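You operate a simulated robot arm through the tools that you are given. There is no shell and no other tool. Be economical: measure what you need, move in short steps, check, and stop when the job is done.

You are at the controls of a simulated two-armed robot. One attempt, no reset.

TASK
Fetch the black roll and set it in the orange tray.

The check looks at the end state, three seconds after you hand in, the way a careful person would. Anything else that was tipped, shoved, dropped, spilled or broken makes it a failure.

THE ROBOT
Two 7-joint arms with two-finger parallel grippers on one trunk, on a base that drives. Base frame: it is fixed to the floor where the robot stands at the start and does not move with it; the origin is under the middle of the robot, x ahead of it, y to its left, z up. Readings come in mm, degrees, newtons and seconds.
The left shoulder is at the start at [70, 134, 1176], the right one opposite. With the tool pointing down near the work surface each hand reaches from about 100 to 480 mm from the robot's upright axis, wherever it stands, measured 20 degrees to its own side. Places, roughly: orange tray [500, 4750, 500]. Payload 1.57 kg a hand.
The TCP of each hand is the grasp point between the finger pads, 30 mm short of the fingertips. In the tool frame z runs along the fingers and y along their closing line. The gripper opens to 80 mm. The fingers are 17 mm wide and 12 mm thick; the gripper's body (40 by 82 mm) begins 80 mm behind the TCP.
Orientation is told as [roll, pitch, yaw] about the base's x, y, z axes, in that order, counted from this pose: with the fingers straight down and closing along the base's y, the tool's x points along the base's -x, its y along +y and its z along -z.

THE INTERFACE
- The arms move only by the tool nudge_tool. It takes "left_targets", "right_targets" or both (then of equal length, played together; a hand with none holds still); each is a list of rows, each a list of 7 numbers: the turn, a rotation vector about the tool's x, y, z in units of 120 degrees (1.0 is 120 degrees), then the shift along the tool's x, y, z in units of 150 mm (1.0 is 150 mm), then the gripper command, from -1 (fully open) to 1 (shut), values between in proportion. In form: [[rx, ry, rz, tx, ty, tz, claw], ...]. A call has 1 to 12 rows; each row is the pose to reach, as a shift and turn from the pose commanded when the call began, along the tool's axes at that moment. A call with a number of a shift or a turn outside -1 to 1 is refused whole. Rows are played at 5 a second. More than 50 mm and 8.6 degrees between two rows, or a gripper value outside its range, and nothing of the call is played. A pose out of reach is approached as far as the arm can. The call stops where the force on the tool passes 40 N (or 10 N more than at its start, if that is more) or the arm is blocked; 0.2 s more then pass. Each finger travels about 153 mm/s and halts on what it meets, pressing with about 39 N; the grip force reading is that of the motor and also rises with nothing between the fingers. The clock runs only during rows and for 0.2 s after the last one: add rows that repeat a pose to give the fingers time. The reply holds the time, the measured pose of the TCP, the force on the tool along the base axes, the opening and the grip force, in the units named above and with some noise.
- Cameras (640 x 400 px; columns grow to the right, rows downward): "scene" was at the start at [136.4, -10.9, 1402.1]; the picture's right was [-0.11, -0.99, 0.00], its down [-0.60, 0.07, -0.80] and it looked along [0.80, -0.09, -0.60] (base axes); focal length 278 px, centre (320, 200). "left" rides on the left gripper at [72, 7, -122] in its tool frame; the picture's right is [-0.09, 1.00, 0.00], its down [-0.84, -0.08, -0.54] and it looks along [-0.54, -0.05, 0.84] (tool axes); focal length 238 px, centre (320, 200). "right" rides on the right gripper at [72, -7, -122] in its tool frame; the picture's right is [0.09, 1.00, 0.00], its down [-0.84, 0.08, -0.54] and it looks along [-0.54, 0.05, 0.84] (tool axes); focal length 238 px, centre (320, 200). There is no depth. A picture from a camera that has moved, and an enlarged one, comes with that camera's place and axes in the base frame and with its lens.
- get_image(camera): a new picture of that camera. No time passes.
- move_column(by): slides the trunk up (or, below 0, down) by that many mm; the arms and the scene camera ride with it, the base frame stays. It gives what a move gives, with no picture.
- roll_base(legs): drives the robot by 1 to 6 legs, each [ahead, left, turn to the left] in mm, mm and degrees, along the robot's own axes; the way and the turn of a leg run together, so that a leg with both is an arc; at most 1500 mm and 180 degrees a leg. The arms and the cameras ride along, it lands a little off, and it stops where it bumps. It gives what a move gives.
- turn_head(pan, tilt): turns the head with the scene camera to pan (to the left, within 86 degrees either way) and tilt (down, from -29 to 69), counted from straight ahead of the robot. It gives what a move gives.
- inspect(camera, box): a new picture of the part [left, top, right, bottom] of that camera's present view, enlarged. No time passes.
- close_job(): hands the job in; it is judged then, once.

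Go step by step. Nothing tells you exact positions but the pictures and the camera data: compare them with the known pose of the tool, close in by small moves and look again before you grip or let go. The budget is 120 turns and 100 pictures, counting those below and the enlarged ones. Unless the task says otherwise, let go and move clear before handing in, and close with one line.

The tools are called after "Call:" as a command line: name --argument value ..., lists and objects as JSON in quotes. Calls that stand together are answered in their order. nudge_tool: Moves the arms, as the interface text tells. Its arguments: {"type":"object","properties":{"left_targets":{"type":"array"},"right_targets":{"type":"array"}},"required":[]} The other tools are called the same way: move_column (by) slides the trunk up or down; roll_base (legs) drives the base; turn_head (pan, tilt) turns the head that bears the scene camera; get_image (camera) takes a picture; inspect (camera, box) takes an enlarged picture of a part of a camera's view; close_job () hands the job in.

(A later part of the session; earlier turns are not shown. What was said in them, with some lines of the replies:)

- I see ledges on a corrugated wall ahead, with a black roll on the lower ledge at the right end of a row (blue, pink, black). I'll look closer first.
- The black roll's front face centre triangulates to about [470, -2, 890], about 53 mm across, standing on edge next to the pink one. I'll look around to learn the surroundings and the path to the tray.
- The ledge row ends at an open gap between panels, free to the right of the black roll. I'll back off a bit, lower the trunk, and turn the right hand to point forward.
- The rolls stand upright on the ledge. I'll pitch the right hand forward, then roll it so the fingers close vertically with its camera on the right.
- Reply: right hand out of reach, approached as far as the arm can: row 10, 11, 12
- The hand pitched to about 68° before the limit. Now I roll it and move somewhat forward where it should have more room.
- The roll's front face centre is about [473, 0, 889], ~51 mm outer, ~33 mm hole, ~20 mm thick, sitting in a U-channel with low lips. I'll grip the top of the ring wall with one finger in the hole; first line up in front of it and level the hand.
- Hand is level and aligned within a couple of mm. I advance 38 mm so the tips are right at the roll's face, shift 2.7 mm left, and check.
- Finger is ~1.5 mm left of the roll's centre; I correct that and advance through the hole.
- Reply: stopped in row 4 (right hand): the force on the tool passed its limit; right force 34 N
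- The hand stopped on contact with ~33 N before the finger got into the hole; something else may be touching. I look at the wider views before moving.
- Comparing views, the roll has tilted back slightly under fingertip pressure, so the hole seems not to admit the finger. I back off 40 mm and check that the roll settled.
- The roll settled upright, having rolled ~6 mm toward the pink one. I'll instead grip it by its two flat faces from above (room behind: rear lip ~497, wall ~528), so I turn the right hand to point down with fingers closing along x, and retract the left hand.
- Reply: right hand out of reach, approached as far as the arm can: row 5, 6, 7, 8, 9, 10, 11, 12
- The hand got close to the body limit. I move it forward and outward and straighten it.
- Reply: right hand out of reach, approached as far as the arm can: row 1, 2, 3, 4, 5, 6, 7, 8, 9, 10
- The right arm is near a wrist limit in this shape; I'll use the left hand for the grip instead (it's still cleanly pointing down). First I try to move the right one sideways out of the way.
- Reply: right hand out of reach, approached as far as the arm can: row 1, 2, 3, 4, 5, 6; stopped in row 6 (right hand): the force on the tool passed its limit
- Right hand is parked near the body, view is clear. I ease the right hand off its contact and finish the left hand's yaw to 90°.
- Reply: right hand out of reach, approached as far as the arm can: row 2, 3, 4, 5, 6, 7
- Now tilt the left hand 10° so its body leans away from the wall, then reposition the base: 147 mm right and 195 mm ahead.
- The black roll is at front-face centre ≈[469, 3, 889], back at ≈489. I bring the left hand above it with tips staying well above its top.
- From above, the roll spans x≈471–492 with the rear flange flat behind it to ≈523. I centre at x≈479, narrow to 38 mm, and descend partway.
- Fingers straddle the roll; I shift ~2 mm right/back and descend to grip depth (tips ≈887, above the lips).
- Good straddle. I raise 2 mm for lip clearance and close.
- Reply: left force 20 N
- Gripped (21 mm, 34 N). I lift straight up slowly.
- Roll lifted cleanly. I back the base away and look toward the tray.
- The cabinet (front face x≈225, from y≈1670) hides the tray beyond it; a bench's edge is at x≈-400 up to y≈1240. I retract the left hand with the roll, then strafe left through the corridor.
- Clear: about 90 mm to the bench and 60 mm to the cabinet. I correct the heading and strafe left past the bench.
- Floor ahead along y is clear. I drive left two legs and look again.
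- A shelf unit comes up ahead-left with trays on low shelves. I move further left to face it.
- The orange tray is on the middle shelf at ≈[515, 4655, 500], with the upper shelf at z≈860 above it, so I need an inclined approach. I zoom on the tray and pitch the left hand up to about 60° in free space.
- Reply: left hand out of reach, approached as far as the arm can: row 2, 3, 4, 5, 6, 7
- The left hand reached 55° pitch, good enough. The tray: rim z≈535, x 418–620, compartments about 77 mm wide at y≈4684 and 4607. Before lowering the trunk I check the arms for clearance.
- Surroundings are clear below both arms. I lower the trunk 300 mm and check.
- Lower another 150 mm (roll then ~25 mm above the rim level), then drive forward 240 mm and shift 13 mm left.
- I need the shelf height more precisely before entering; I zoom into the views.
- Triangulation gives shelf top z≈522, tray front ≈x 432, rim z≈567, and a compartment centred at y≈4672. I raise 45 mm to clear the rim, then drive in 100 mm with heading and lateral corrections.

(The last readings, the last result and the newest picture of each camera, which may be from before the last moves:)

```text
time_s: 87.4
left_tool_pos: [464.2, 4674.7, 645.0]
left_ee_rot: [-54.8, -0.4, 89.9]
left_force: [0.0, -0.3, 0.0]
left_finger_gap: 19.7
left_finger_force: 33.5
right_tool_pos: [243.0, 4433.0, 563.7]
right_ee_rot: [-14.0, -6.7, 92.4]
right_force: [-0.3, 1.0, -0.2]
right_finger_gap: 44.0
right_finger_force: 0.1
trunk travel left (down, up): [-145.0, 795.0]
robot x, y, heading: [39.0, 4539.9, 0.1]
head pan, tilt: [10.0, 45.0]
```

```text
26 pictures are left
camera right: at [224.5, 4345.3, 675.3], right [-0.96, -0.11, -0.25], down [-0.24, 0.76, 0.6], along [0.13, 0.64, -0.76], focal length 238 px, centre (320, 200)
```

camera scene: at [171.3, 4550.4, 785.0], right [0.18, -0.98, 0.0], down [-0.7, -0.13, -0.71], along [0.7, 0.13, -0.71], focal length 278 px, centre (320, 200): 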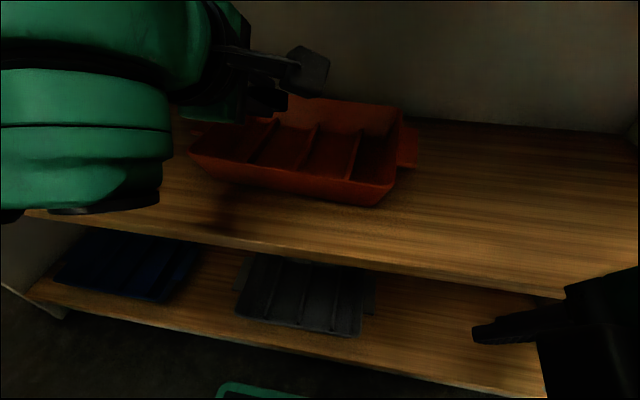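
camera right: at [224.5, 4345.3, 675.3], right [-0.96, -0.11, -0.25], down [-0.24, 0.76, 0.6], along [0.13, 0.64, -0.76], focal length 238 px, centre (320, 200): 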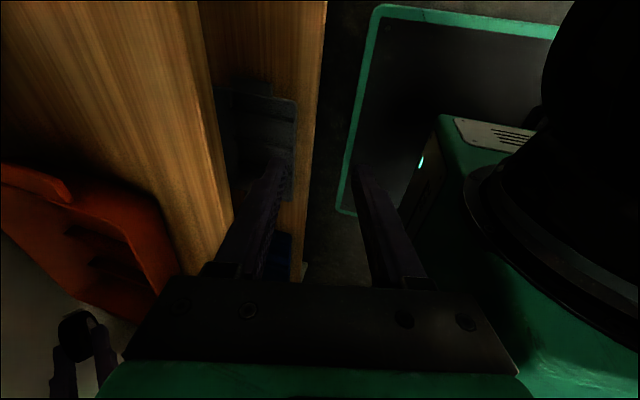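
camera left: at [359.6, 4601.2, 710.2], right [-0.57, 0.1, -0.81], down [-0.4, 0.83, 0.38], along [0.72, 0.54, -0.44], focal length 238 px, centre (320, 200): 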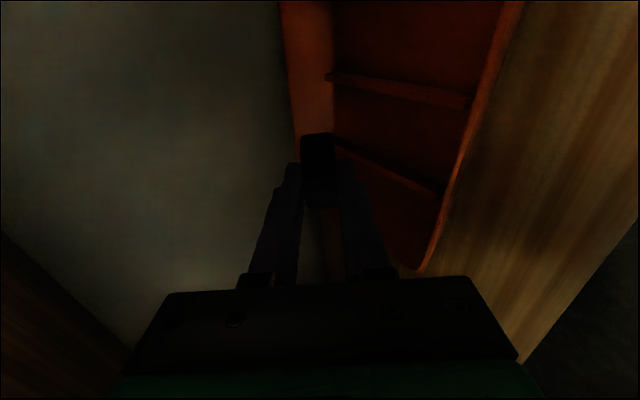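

The hand is centred in the compartment (dividers at y≈4640 and 4710). I extend the arm 35 mm forward and lower the trunk 55 mm.

Call:
nudge_tool --left_targets '[[0, 0, 0, 0, -0.045, 0.063, 1], [0, 0, 0, 0, -0.09, 0.127, 1], [0, 0, 0, 0, -0.134, 0.19, 1]]'

Call:
move_column --by -50

Call:
get_image --camera "left"

Call:
inspect --camera "scene" --box '[160, 30, 440, 205]'

Call:
inspect --camera "right" --box '[0, 180, 200, 400]'

```text
time_s: 88.2
left_tool_pos: [500.3, 4674.1, 645.5]
left_ee_rot: [-54.8, -0.4, 89.9]
left_force: [0.0, -0.5, -0.8]
left_finger_gap: 19.5
left_finger_force: 33.3
right_tool_pos: [242.3, 4431.8, 563.7]
right_ee_rot: [-14.0, -6.7, 92.5]
right_force: [0.2, -0.1, -0.5]
right_finger_gap: 43.7
right_finger_force: 0.1
trunk travel left (down, up): [-145.0, 795.0]
robot x, y, heading: [41.5, 4536.0, 0.4]
head pan, tilt: [10.0, 45.0]
```

```text
time_s: 89.2
left_tool_pos: [499.7, 4674.0, 595.6]
left_ee_rot: [-54.7, -0.4, 89.9]
left_force: [1.0, -0.4, 0.3]
left_finger_gap: 19.7
left_finger_force: 33.6
right_tool_pos: [242.8, 4432.0, 514.3]
right_ee_rot: [-14.0, -6.8, 92.5]
right_force: [-0.3, 0.3, -0.2]
right_finger_gap: 43.8
right_finger_force: 0.0
trunk travel left (down, up): [-95.0, 845.0]
robot x, y, heading: [44.6, 4537.0, 0.4]
head pan, tilt: [10.0, 45.0]
```

```text
25 pictures are left
camera left: at [395.1, 4601.8, 660.8], right [-0.57, 0.1, -0.81], down [-0.4, 0.83, 0.38], along [0.72, 0.54, -0.44], focal length 238 px, centre (320, 200)
```

left: 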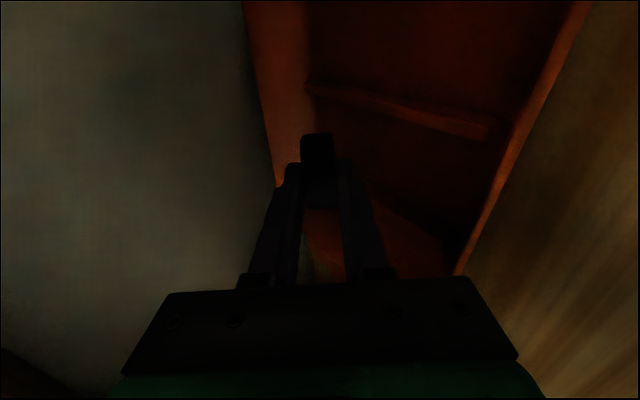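

```text
2.29 times, centred on (300, 118) of scene
camera zoom: at [171.1, 4550.4, 735.0], right [0.18, -0.98, 0.0], down [-0.7, -0.13, -0.71], along [0.7, 0.13, -0.71], focal length 636 px, centre (366, 389)
```

zoom: 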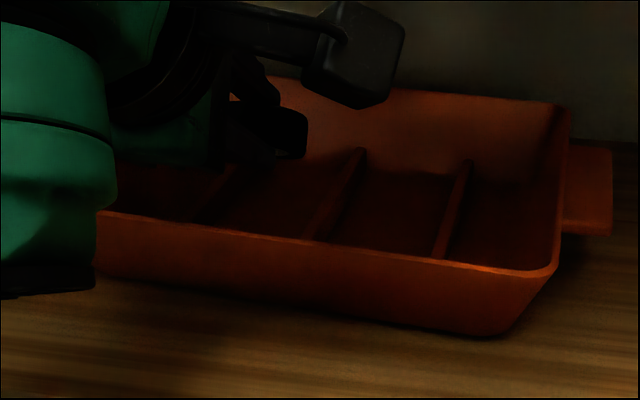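

```text
1.82 times, centred on (100, 290) of right
camera zoom: at [224.3, 4345.3, 625.4], right [-0.96, -0.11, -0.25], down [-0.24, 0.76, 0.6], along [0.13, 0.64, -0.76], focal length 433 px, centre (720, 36)
```

zoom: 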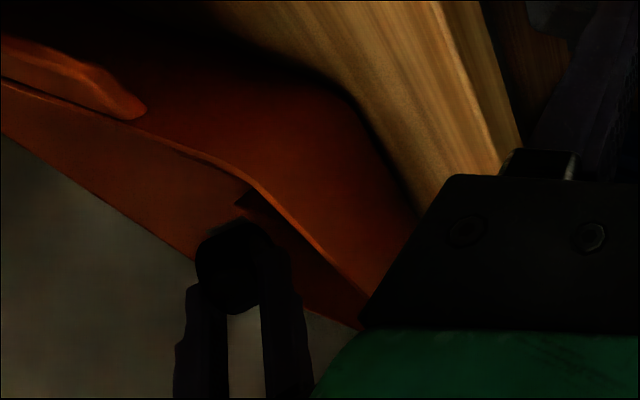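

The roll is inside the tray's outline above the compartment. I lower 22 mm more and check the force.

Call:
move_column --by -22

Call:
inspect --camera "scene" --box '[160, 30, 440, 205]'

Call:
inspect --camera "left" --box '[240, 80, 480, 230]'

Call:
inspect --camera "right" --box '[0, 220, 200, 345]'

```text
time_s: 89.8
left_tool_pos: [500.1, 4675.4, 573.0]
left_ee_rot: [-54.8, -0.4, 89.9]
left_force: [0.4, -0.8, -1.7]
left_finger_gap: 19.7
left_finger_force: 33.9
right_tool_pos: [242.8, 4431.9, 491.2]
right_ee_rot: [-14.0, -6.7, 92.4]
right_force: [0.4, -0.8, 0.1]
right_finger_gap: 44.0
right_finger_force: 0.1
trunk travel left (down, up): [-73.0, 867.0]
robot x, y, heading: [43.8, 4535.8, 0.1]
head pan, tilt: [10.0, 45.0]
```

```text
2.29 times, centred on (300, 118) of scene
camera zoom: at [171.2, 4550.3, 713.0], right [0.18, -0.98, 0.0], down [-0.7, -0.13, -0.71], along [0.7, 0.13, -0.71], focal length 636 px, centre (366, 389)
```

zoom: 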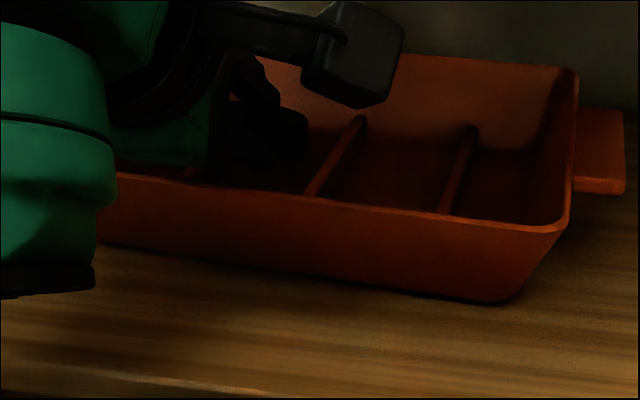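

```text
2.67 times, centred on (360, 155) of left
camera zoom: at [395.1, 4601.8, 638.7], right [-0.57, 0.1, -0.81], down [-0.4, 0.83, 0.38], along [0.72, 0.54, -0.44], focal length 636 px, centre (213, 320)
```

zoom: 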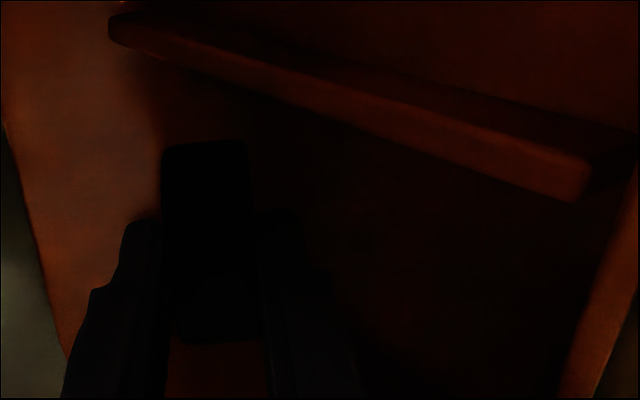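

```text
3.20 times, centred on (100, 282) of right
camera zoom: at [224.4, 4345.3, 603.3], right [-0.96, -0.11, -0.25], down [-0.24, 0.76, 0.6], along [0.13, 0.64, -0.76], focal length 763 px, centre (1024, -64)
```

zoom: 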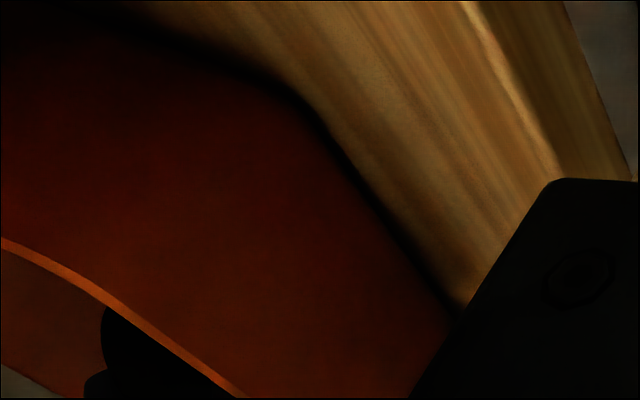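

The roll is inside, below the rim, no contact yet. I lower gently with the arm 8 mm watching the force.

Call:
nudge_tool --left_targets '[[0, 0, 0, 0, 0.011, 0.008, 1], [0, 0, 0, 0, 0.022, 0.016, 1], [0, 0, 0, 0, 0.033, 0.023, 1], [0, 0, 0, 0, 0.044, 0.031, 1]]'

```text
time_s: 90.8
left_tool_pos: [499.1, 4674.3, 566.7]
left_ee_rot: [-54.6, -0.4, 90.1]
left_force: [0.4, -0.2, -0.5]
left_finger_gap: 19.5
left_finger_force: 34.0
right_tool_pos: [243.8, 4432.1, 491.6]
right_ee_rot: [-14.0, -6.7, 92.5]
right_force: [0.3, 0.3, 0.1]
right_finger_gap: 44.0
right_finger_force: 0.1
trunk travel left (down, up): [-73.0, 867.0]
robot x, y, heading: [38.2, 4536.6, 0.1]
head pan, tilt: [10.0, 45.0]
```

Call:
nudge_tool --left_targets '[[0, 0, 0, 0, 0.011, 0.008, 1], [0, 0, 0, 0, 0.022, 0.016, 1], [0, 0, 0, 0, 0.033, 0.023, 1]]'

Call:
inspect --camera "scene" --box '[160, 30, 440, 205]'

```text
time_s: 91.6
left_tool_pos: [498.6, 4674.9, 565.3]
left_ee_rot: [-55.4, -0.3, 90.0]
left_force: [0.8, -0.7, 18.4]
left_finger_gap: 19.8
left_finger_force: 33.4
right_tool_pos: [241.9, 4432.6, 492.4]
right_ee_rot: [-14.1, -6.8, 92.4]
right_force: [0.2, -0.4, -0.8]
right_finger_gap: 44.0
right_finger_force: 0.1
trunk travel left (down, up): [-73.0, 867.0]
robot x, y, heading: [42.0, 4535.4, -0.0]
head pan, tilt: [10.0, 45.0]
```

```text
2.29 times, centred on (300, 118) of scene
camera zoom: at [169.8, 4549.8, 713.7], right [0.18, -0.98, 0.0], down [-0.69, -0.12, -0.71], along [0.7, 0.13, -0.71], focal length 636 px, centre (366, 389)
```

zoom: 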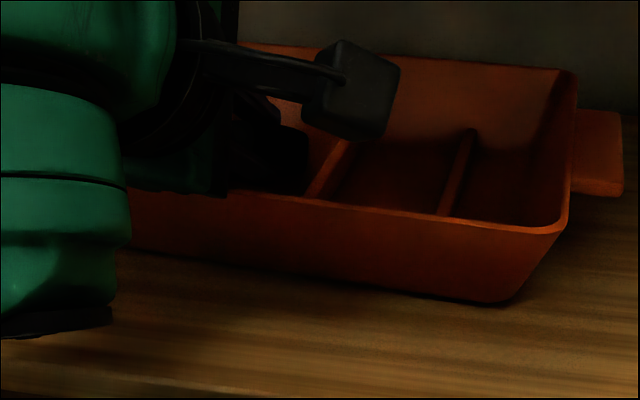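

Contact with the tray floor (18 N). I ease up while opening slightly to release, then look.

Call:
nudge_tool --left_targets '[[0, 0, 0, 0, -0.03, -0.021, 1], [0, 0, 0, 0, -0.04, -0.028, 0.4], [0, 0, 0, 0, -0.055, -0.038, 0.25], [0, 0, 0, 0, -0.06, -0.042, 0.15], [0, 0, 0, 0, -0.06, -0.042, 0.15]]'

Call:
inspect --camera "left" --box '[240, 80, 480, 230]'

```text
time_s: 92.8
left_tool_pos: [498.9, 4674.5, 571.1]
left_ee_rot: [-54.7, -0.4, 89.9]
left_force: [-0.7, -0.2, -1.3]
left_finger_gap: 34.2
left_finger_force: 0.0
right_tool_pos: [242.4, 4432.1, 490.7]
right_ee_rot: [-14.0, -6.7, 92.5]
right_force: [0.6, 0.3, 0.3]
right_finger_gap: 44.0
right_finger_force: 0.1
trunk travel left (down, up): [-73.0, 867.0]
robot x, y, heading: [40.0, 4536.5, 0.2]
head pan, tilt: [10.0, 45.0]
```

```text
2.67 times, centred on (360, 155) of left
camera zoom: at [395.4, 4601.9, 635.5], right [-0.58, 0.1, -0.81], down [-0.4, 0.83, 0.38], along [0.72, 0.54, -0.44], focal length 636 px, centre (213, 320)
```

zoom: 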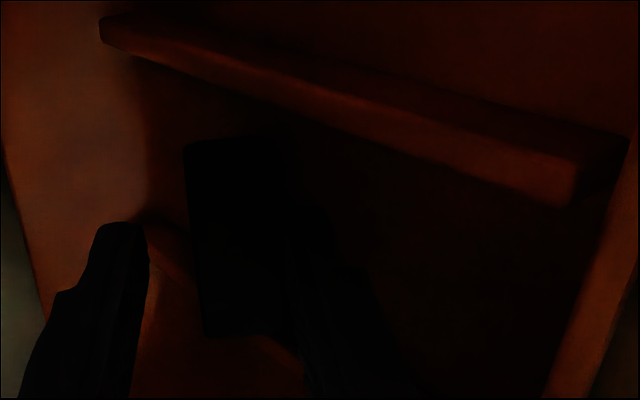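

Released; the roll rests on the lower finger and floor. I retract along the finger axis.

Call:
nudge_tool --left_targets '[[0, 0, 0, 0, 0, -0.1, 0.15], [0, 0, 0, 0, 0, -0.2, 0.15], [0, 0, 0, 0, 0, -0.3, 0.15], [0, 0, 0, 0, 0, -0.45, 0.15], [0, 0, 0, 0, 0, -0.6, 0.15], [0, 0, 0, 0, 0, -0.8, 0.15]]'

Call:
get_image --camera "left"

Call:
inspect --camera "scene" --box '[120, 30, 440, 230]'

```text
time_s: 94.2
left_tool_pos: [401.8, 4674.4, 640.8]
left_ee_rot: [-54.7, -0.5, 89.9]
left_force: [0.7, -0.9, -0.5]
left_finger_gap: 33.7
left_finger_force: 0.0
right_tool_pos: [242.3, 4433.3, 491.2]
right_ee_rot: [-14.0, -6.6, 92.6]
right_force: [0.6, -0.7, -0.2]
right_finger_gap: 44.0
right_finger_force: 0.1
trunk travel left (down, up): [-73.0, 867.0]
robot x, y, heading: [43.8, 4537.1, 0.3]
head pan, tilt: [10.0, 45.0]
```

```text
17 pictures are left
camera left: at [297.3, 4601.0, 704.7], right [-0.57, 0.1, -0.81], down [-0.4, 0.83, 0.38], along [0.72, 0.54, -0.44], focal length 238 px, centre (320, 200)
```

left: 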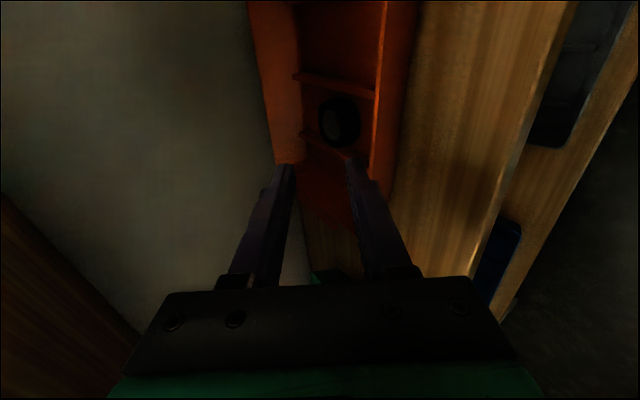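

```text
2.00 times, centred on (280, 130) of scene
camera zoom: at [171.2, 4550.3, 713.0], right [0.18, -0.98, 0.0], down [-0.7, -0.13, -0.71], along [0.7, 0.13, -0.71], focal length 556 px, centre (400, 340)
```

zoom: 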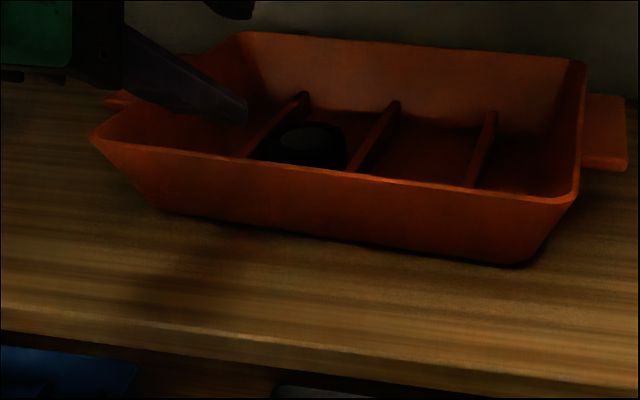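

The black roll lies flat in the orange tray's compartment. I back the base clear and take a final look.

Call:
roll_base --legs '[[-280, 0, 0]]'

Call:
get_image --camera "scene"

```text
time_s: 96.2
left_tool_pos: [121.2, 4671.6, 639.7]
left_ee_rot: [-54.6, -0.4, 89.6]
left_force: [-0.1, -1.2, 0.7]
left_finger_gap: 33.9
left_finger_force: 0.0
right_tool_pos: [-40.3, 4431.5, 491.1]
right_ee_rot: [-14.0, -6.6, 92.3]
right_force: [0.1, 0.3, 0.0]
right_finger_gap: 43.9
right_finger_force: 0.0
trunk travel left (down, up): [-73.0, 867.0]
robot x, y, heading: [-239.8, 4536.3, -0.2]
head pan, tilt: [10.0, 45.0]
```

```text
15 pictures are left
camera scene: at [-109.8, 4549.3, 713.1], right [0.17, -0.98, 0.0], down [-0.7, -0.12, -0.71], along [0.7, 0.12, -0.71], focal length 278 px, centre (320, 200)
```

scene: 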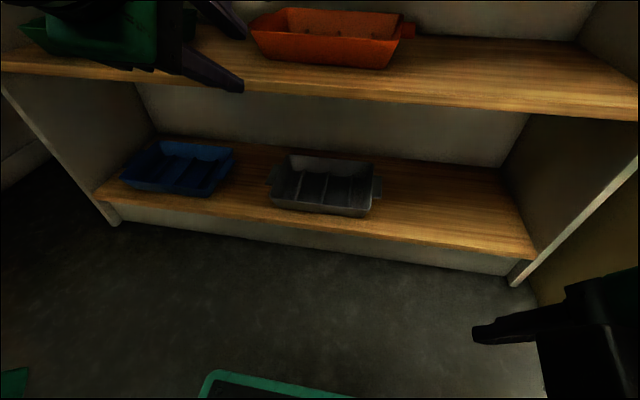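

Everything on the shelf is in place and the hands are clear, so I hand in.

Call:
close_job

```text
The job is handed in.
```

The black roll is lying flat in a compartment of the orange tray and both hands are clear; during a failed first grip I pushed the pink roll about 6 mm along its ledge against the blue one, and I left it there.
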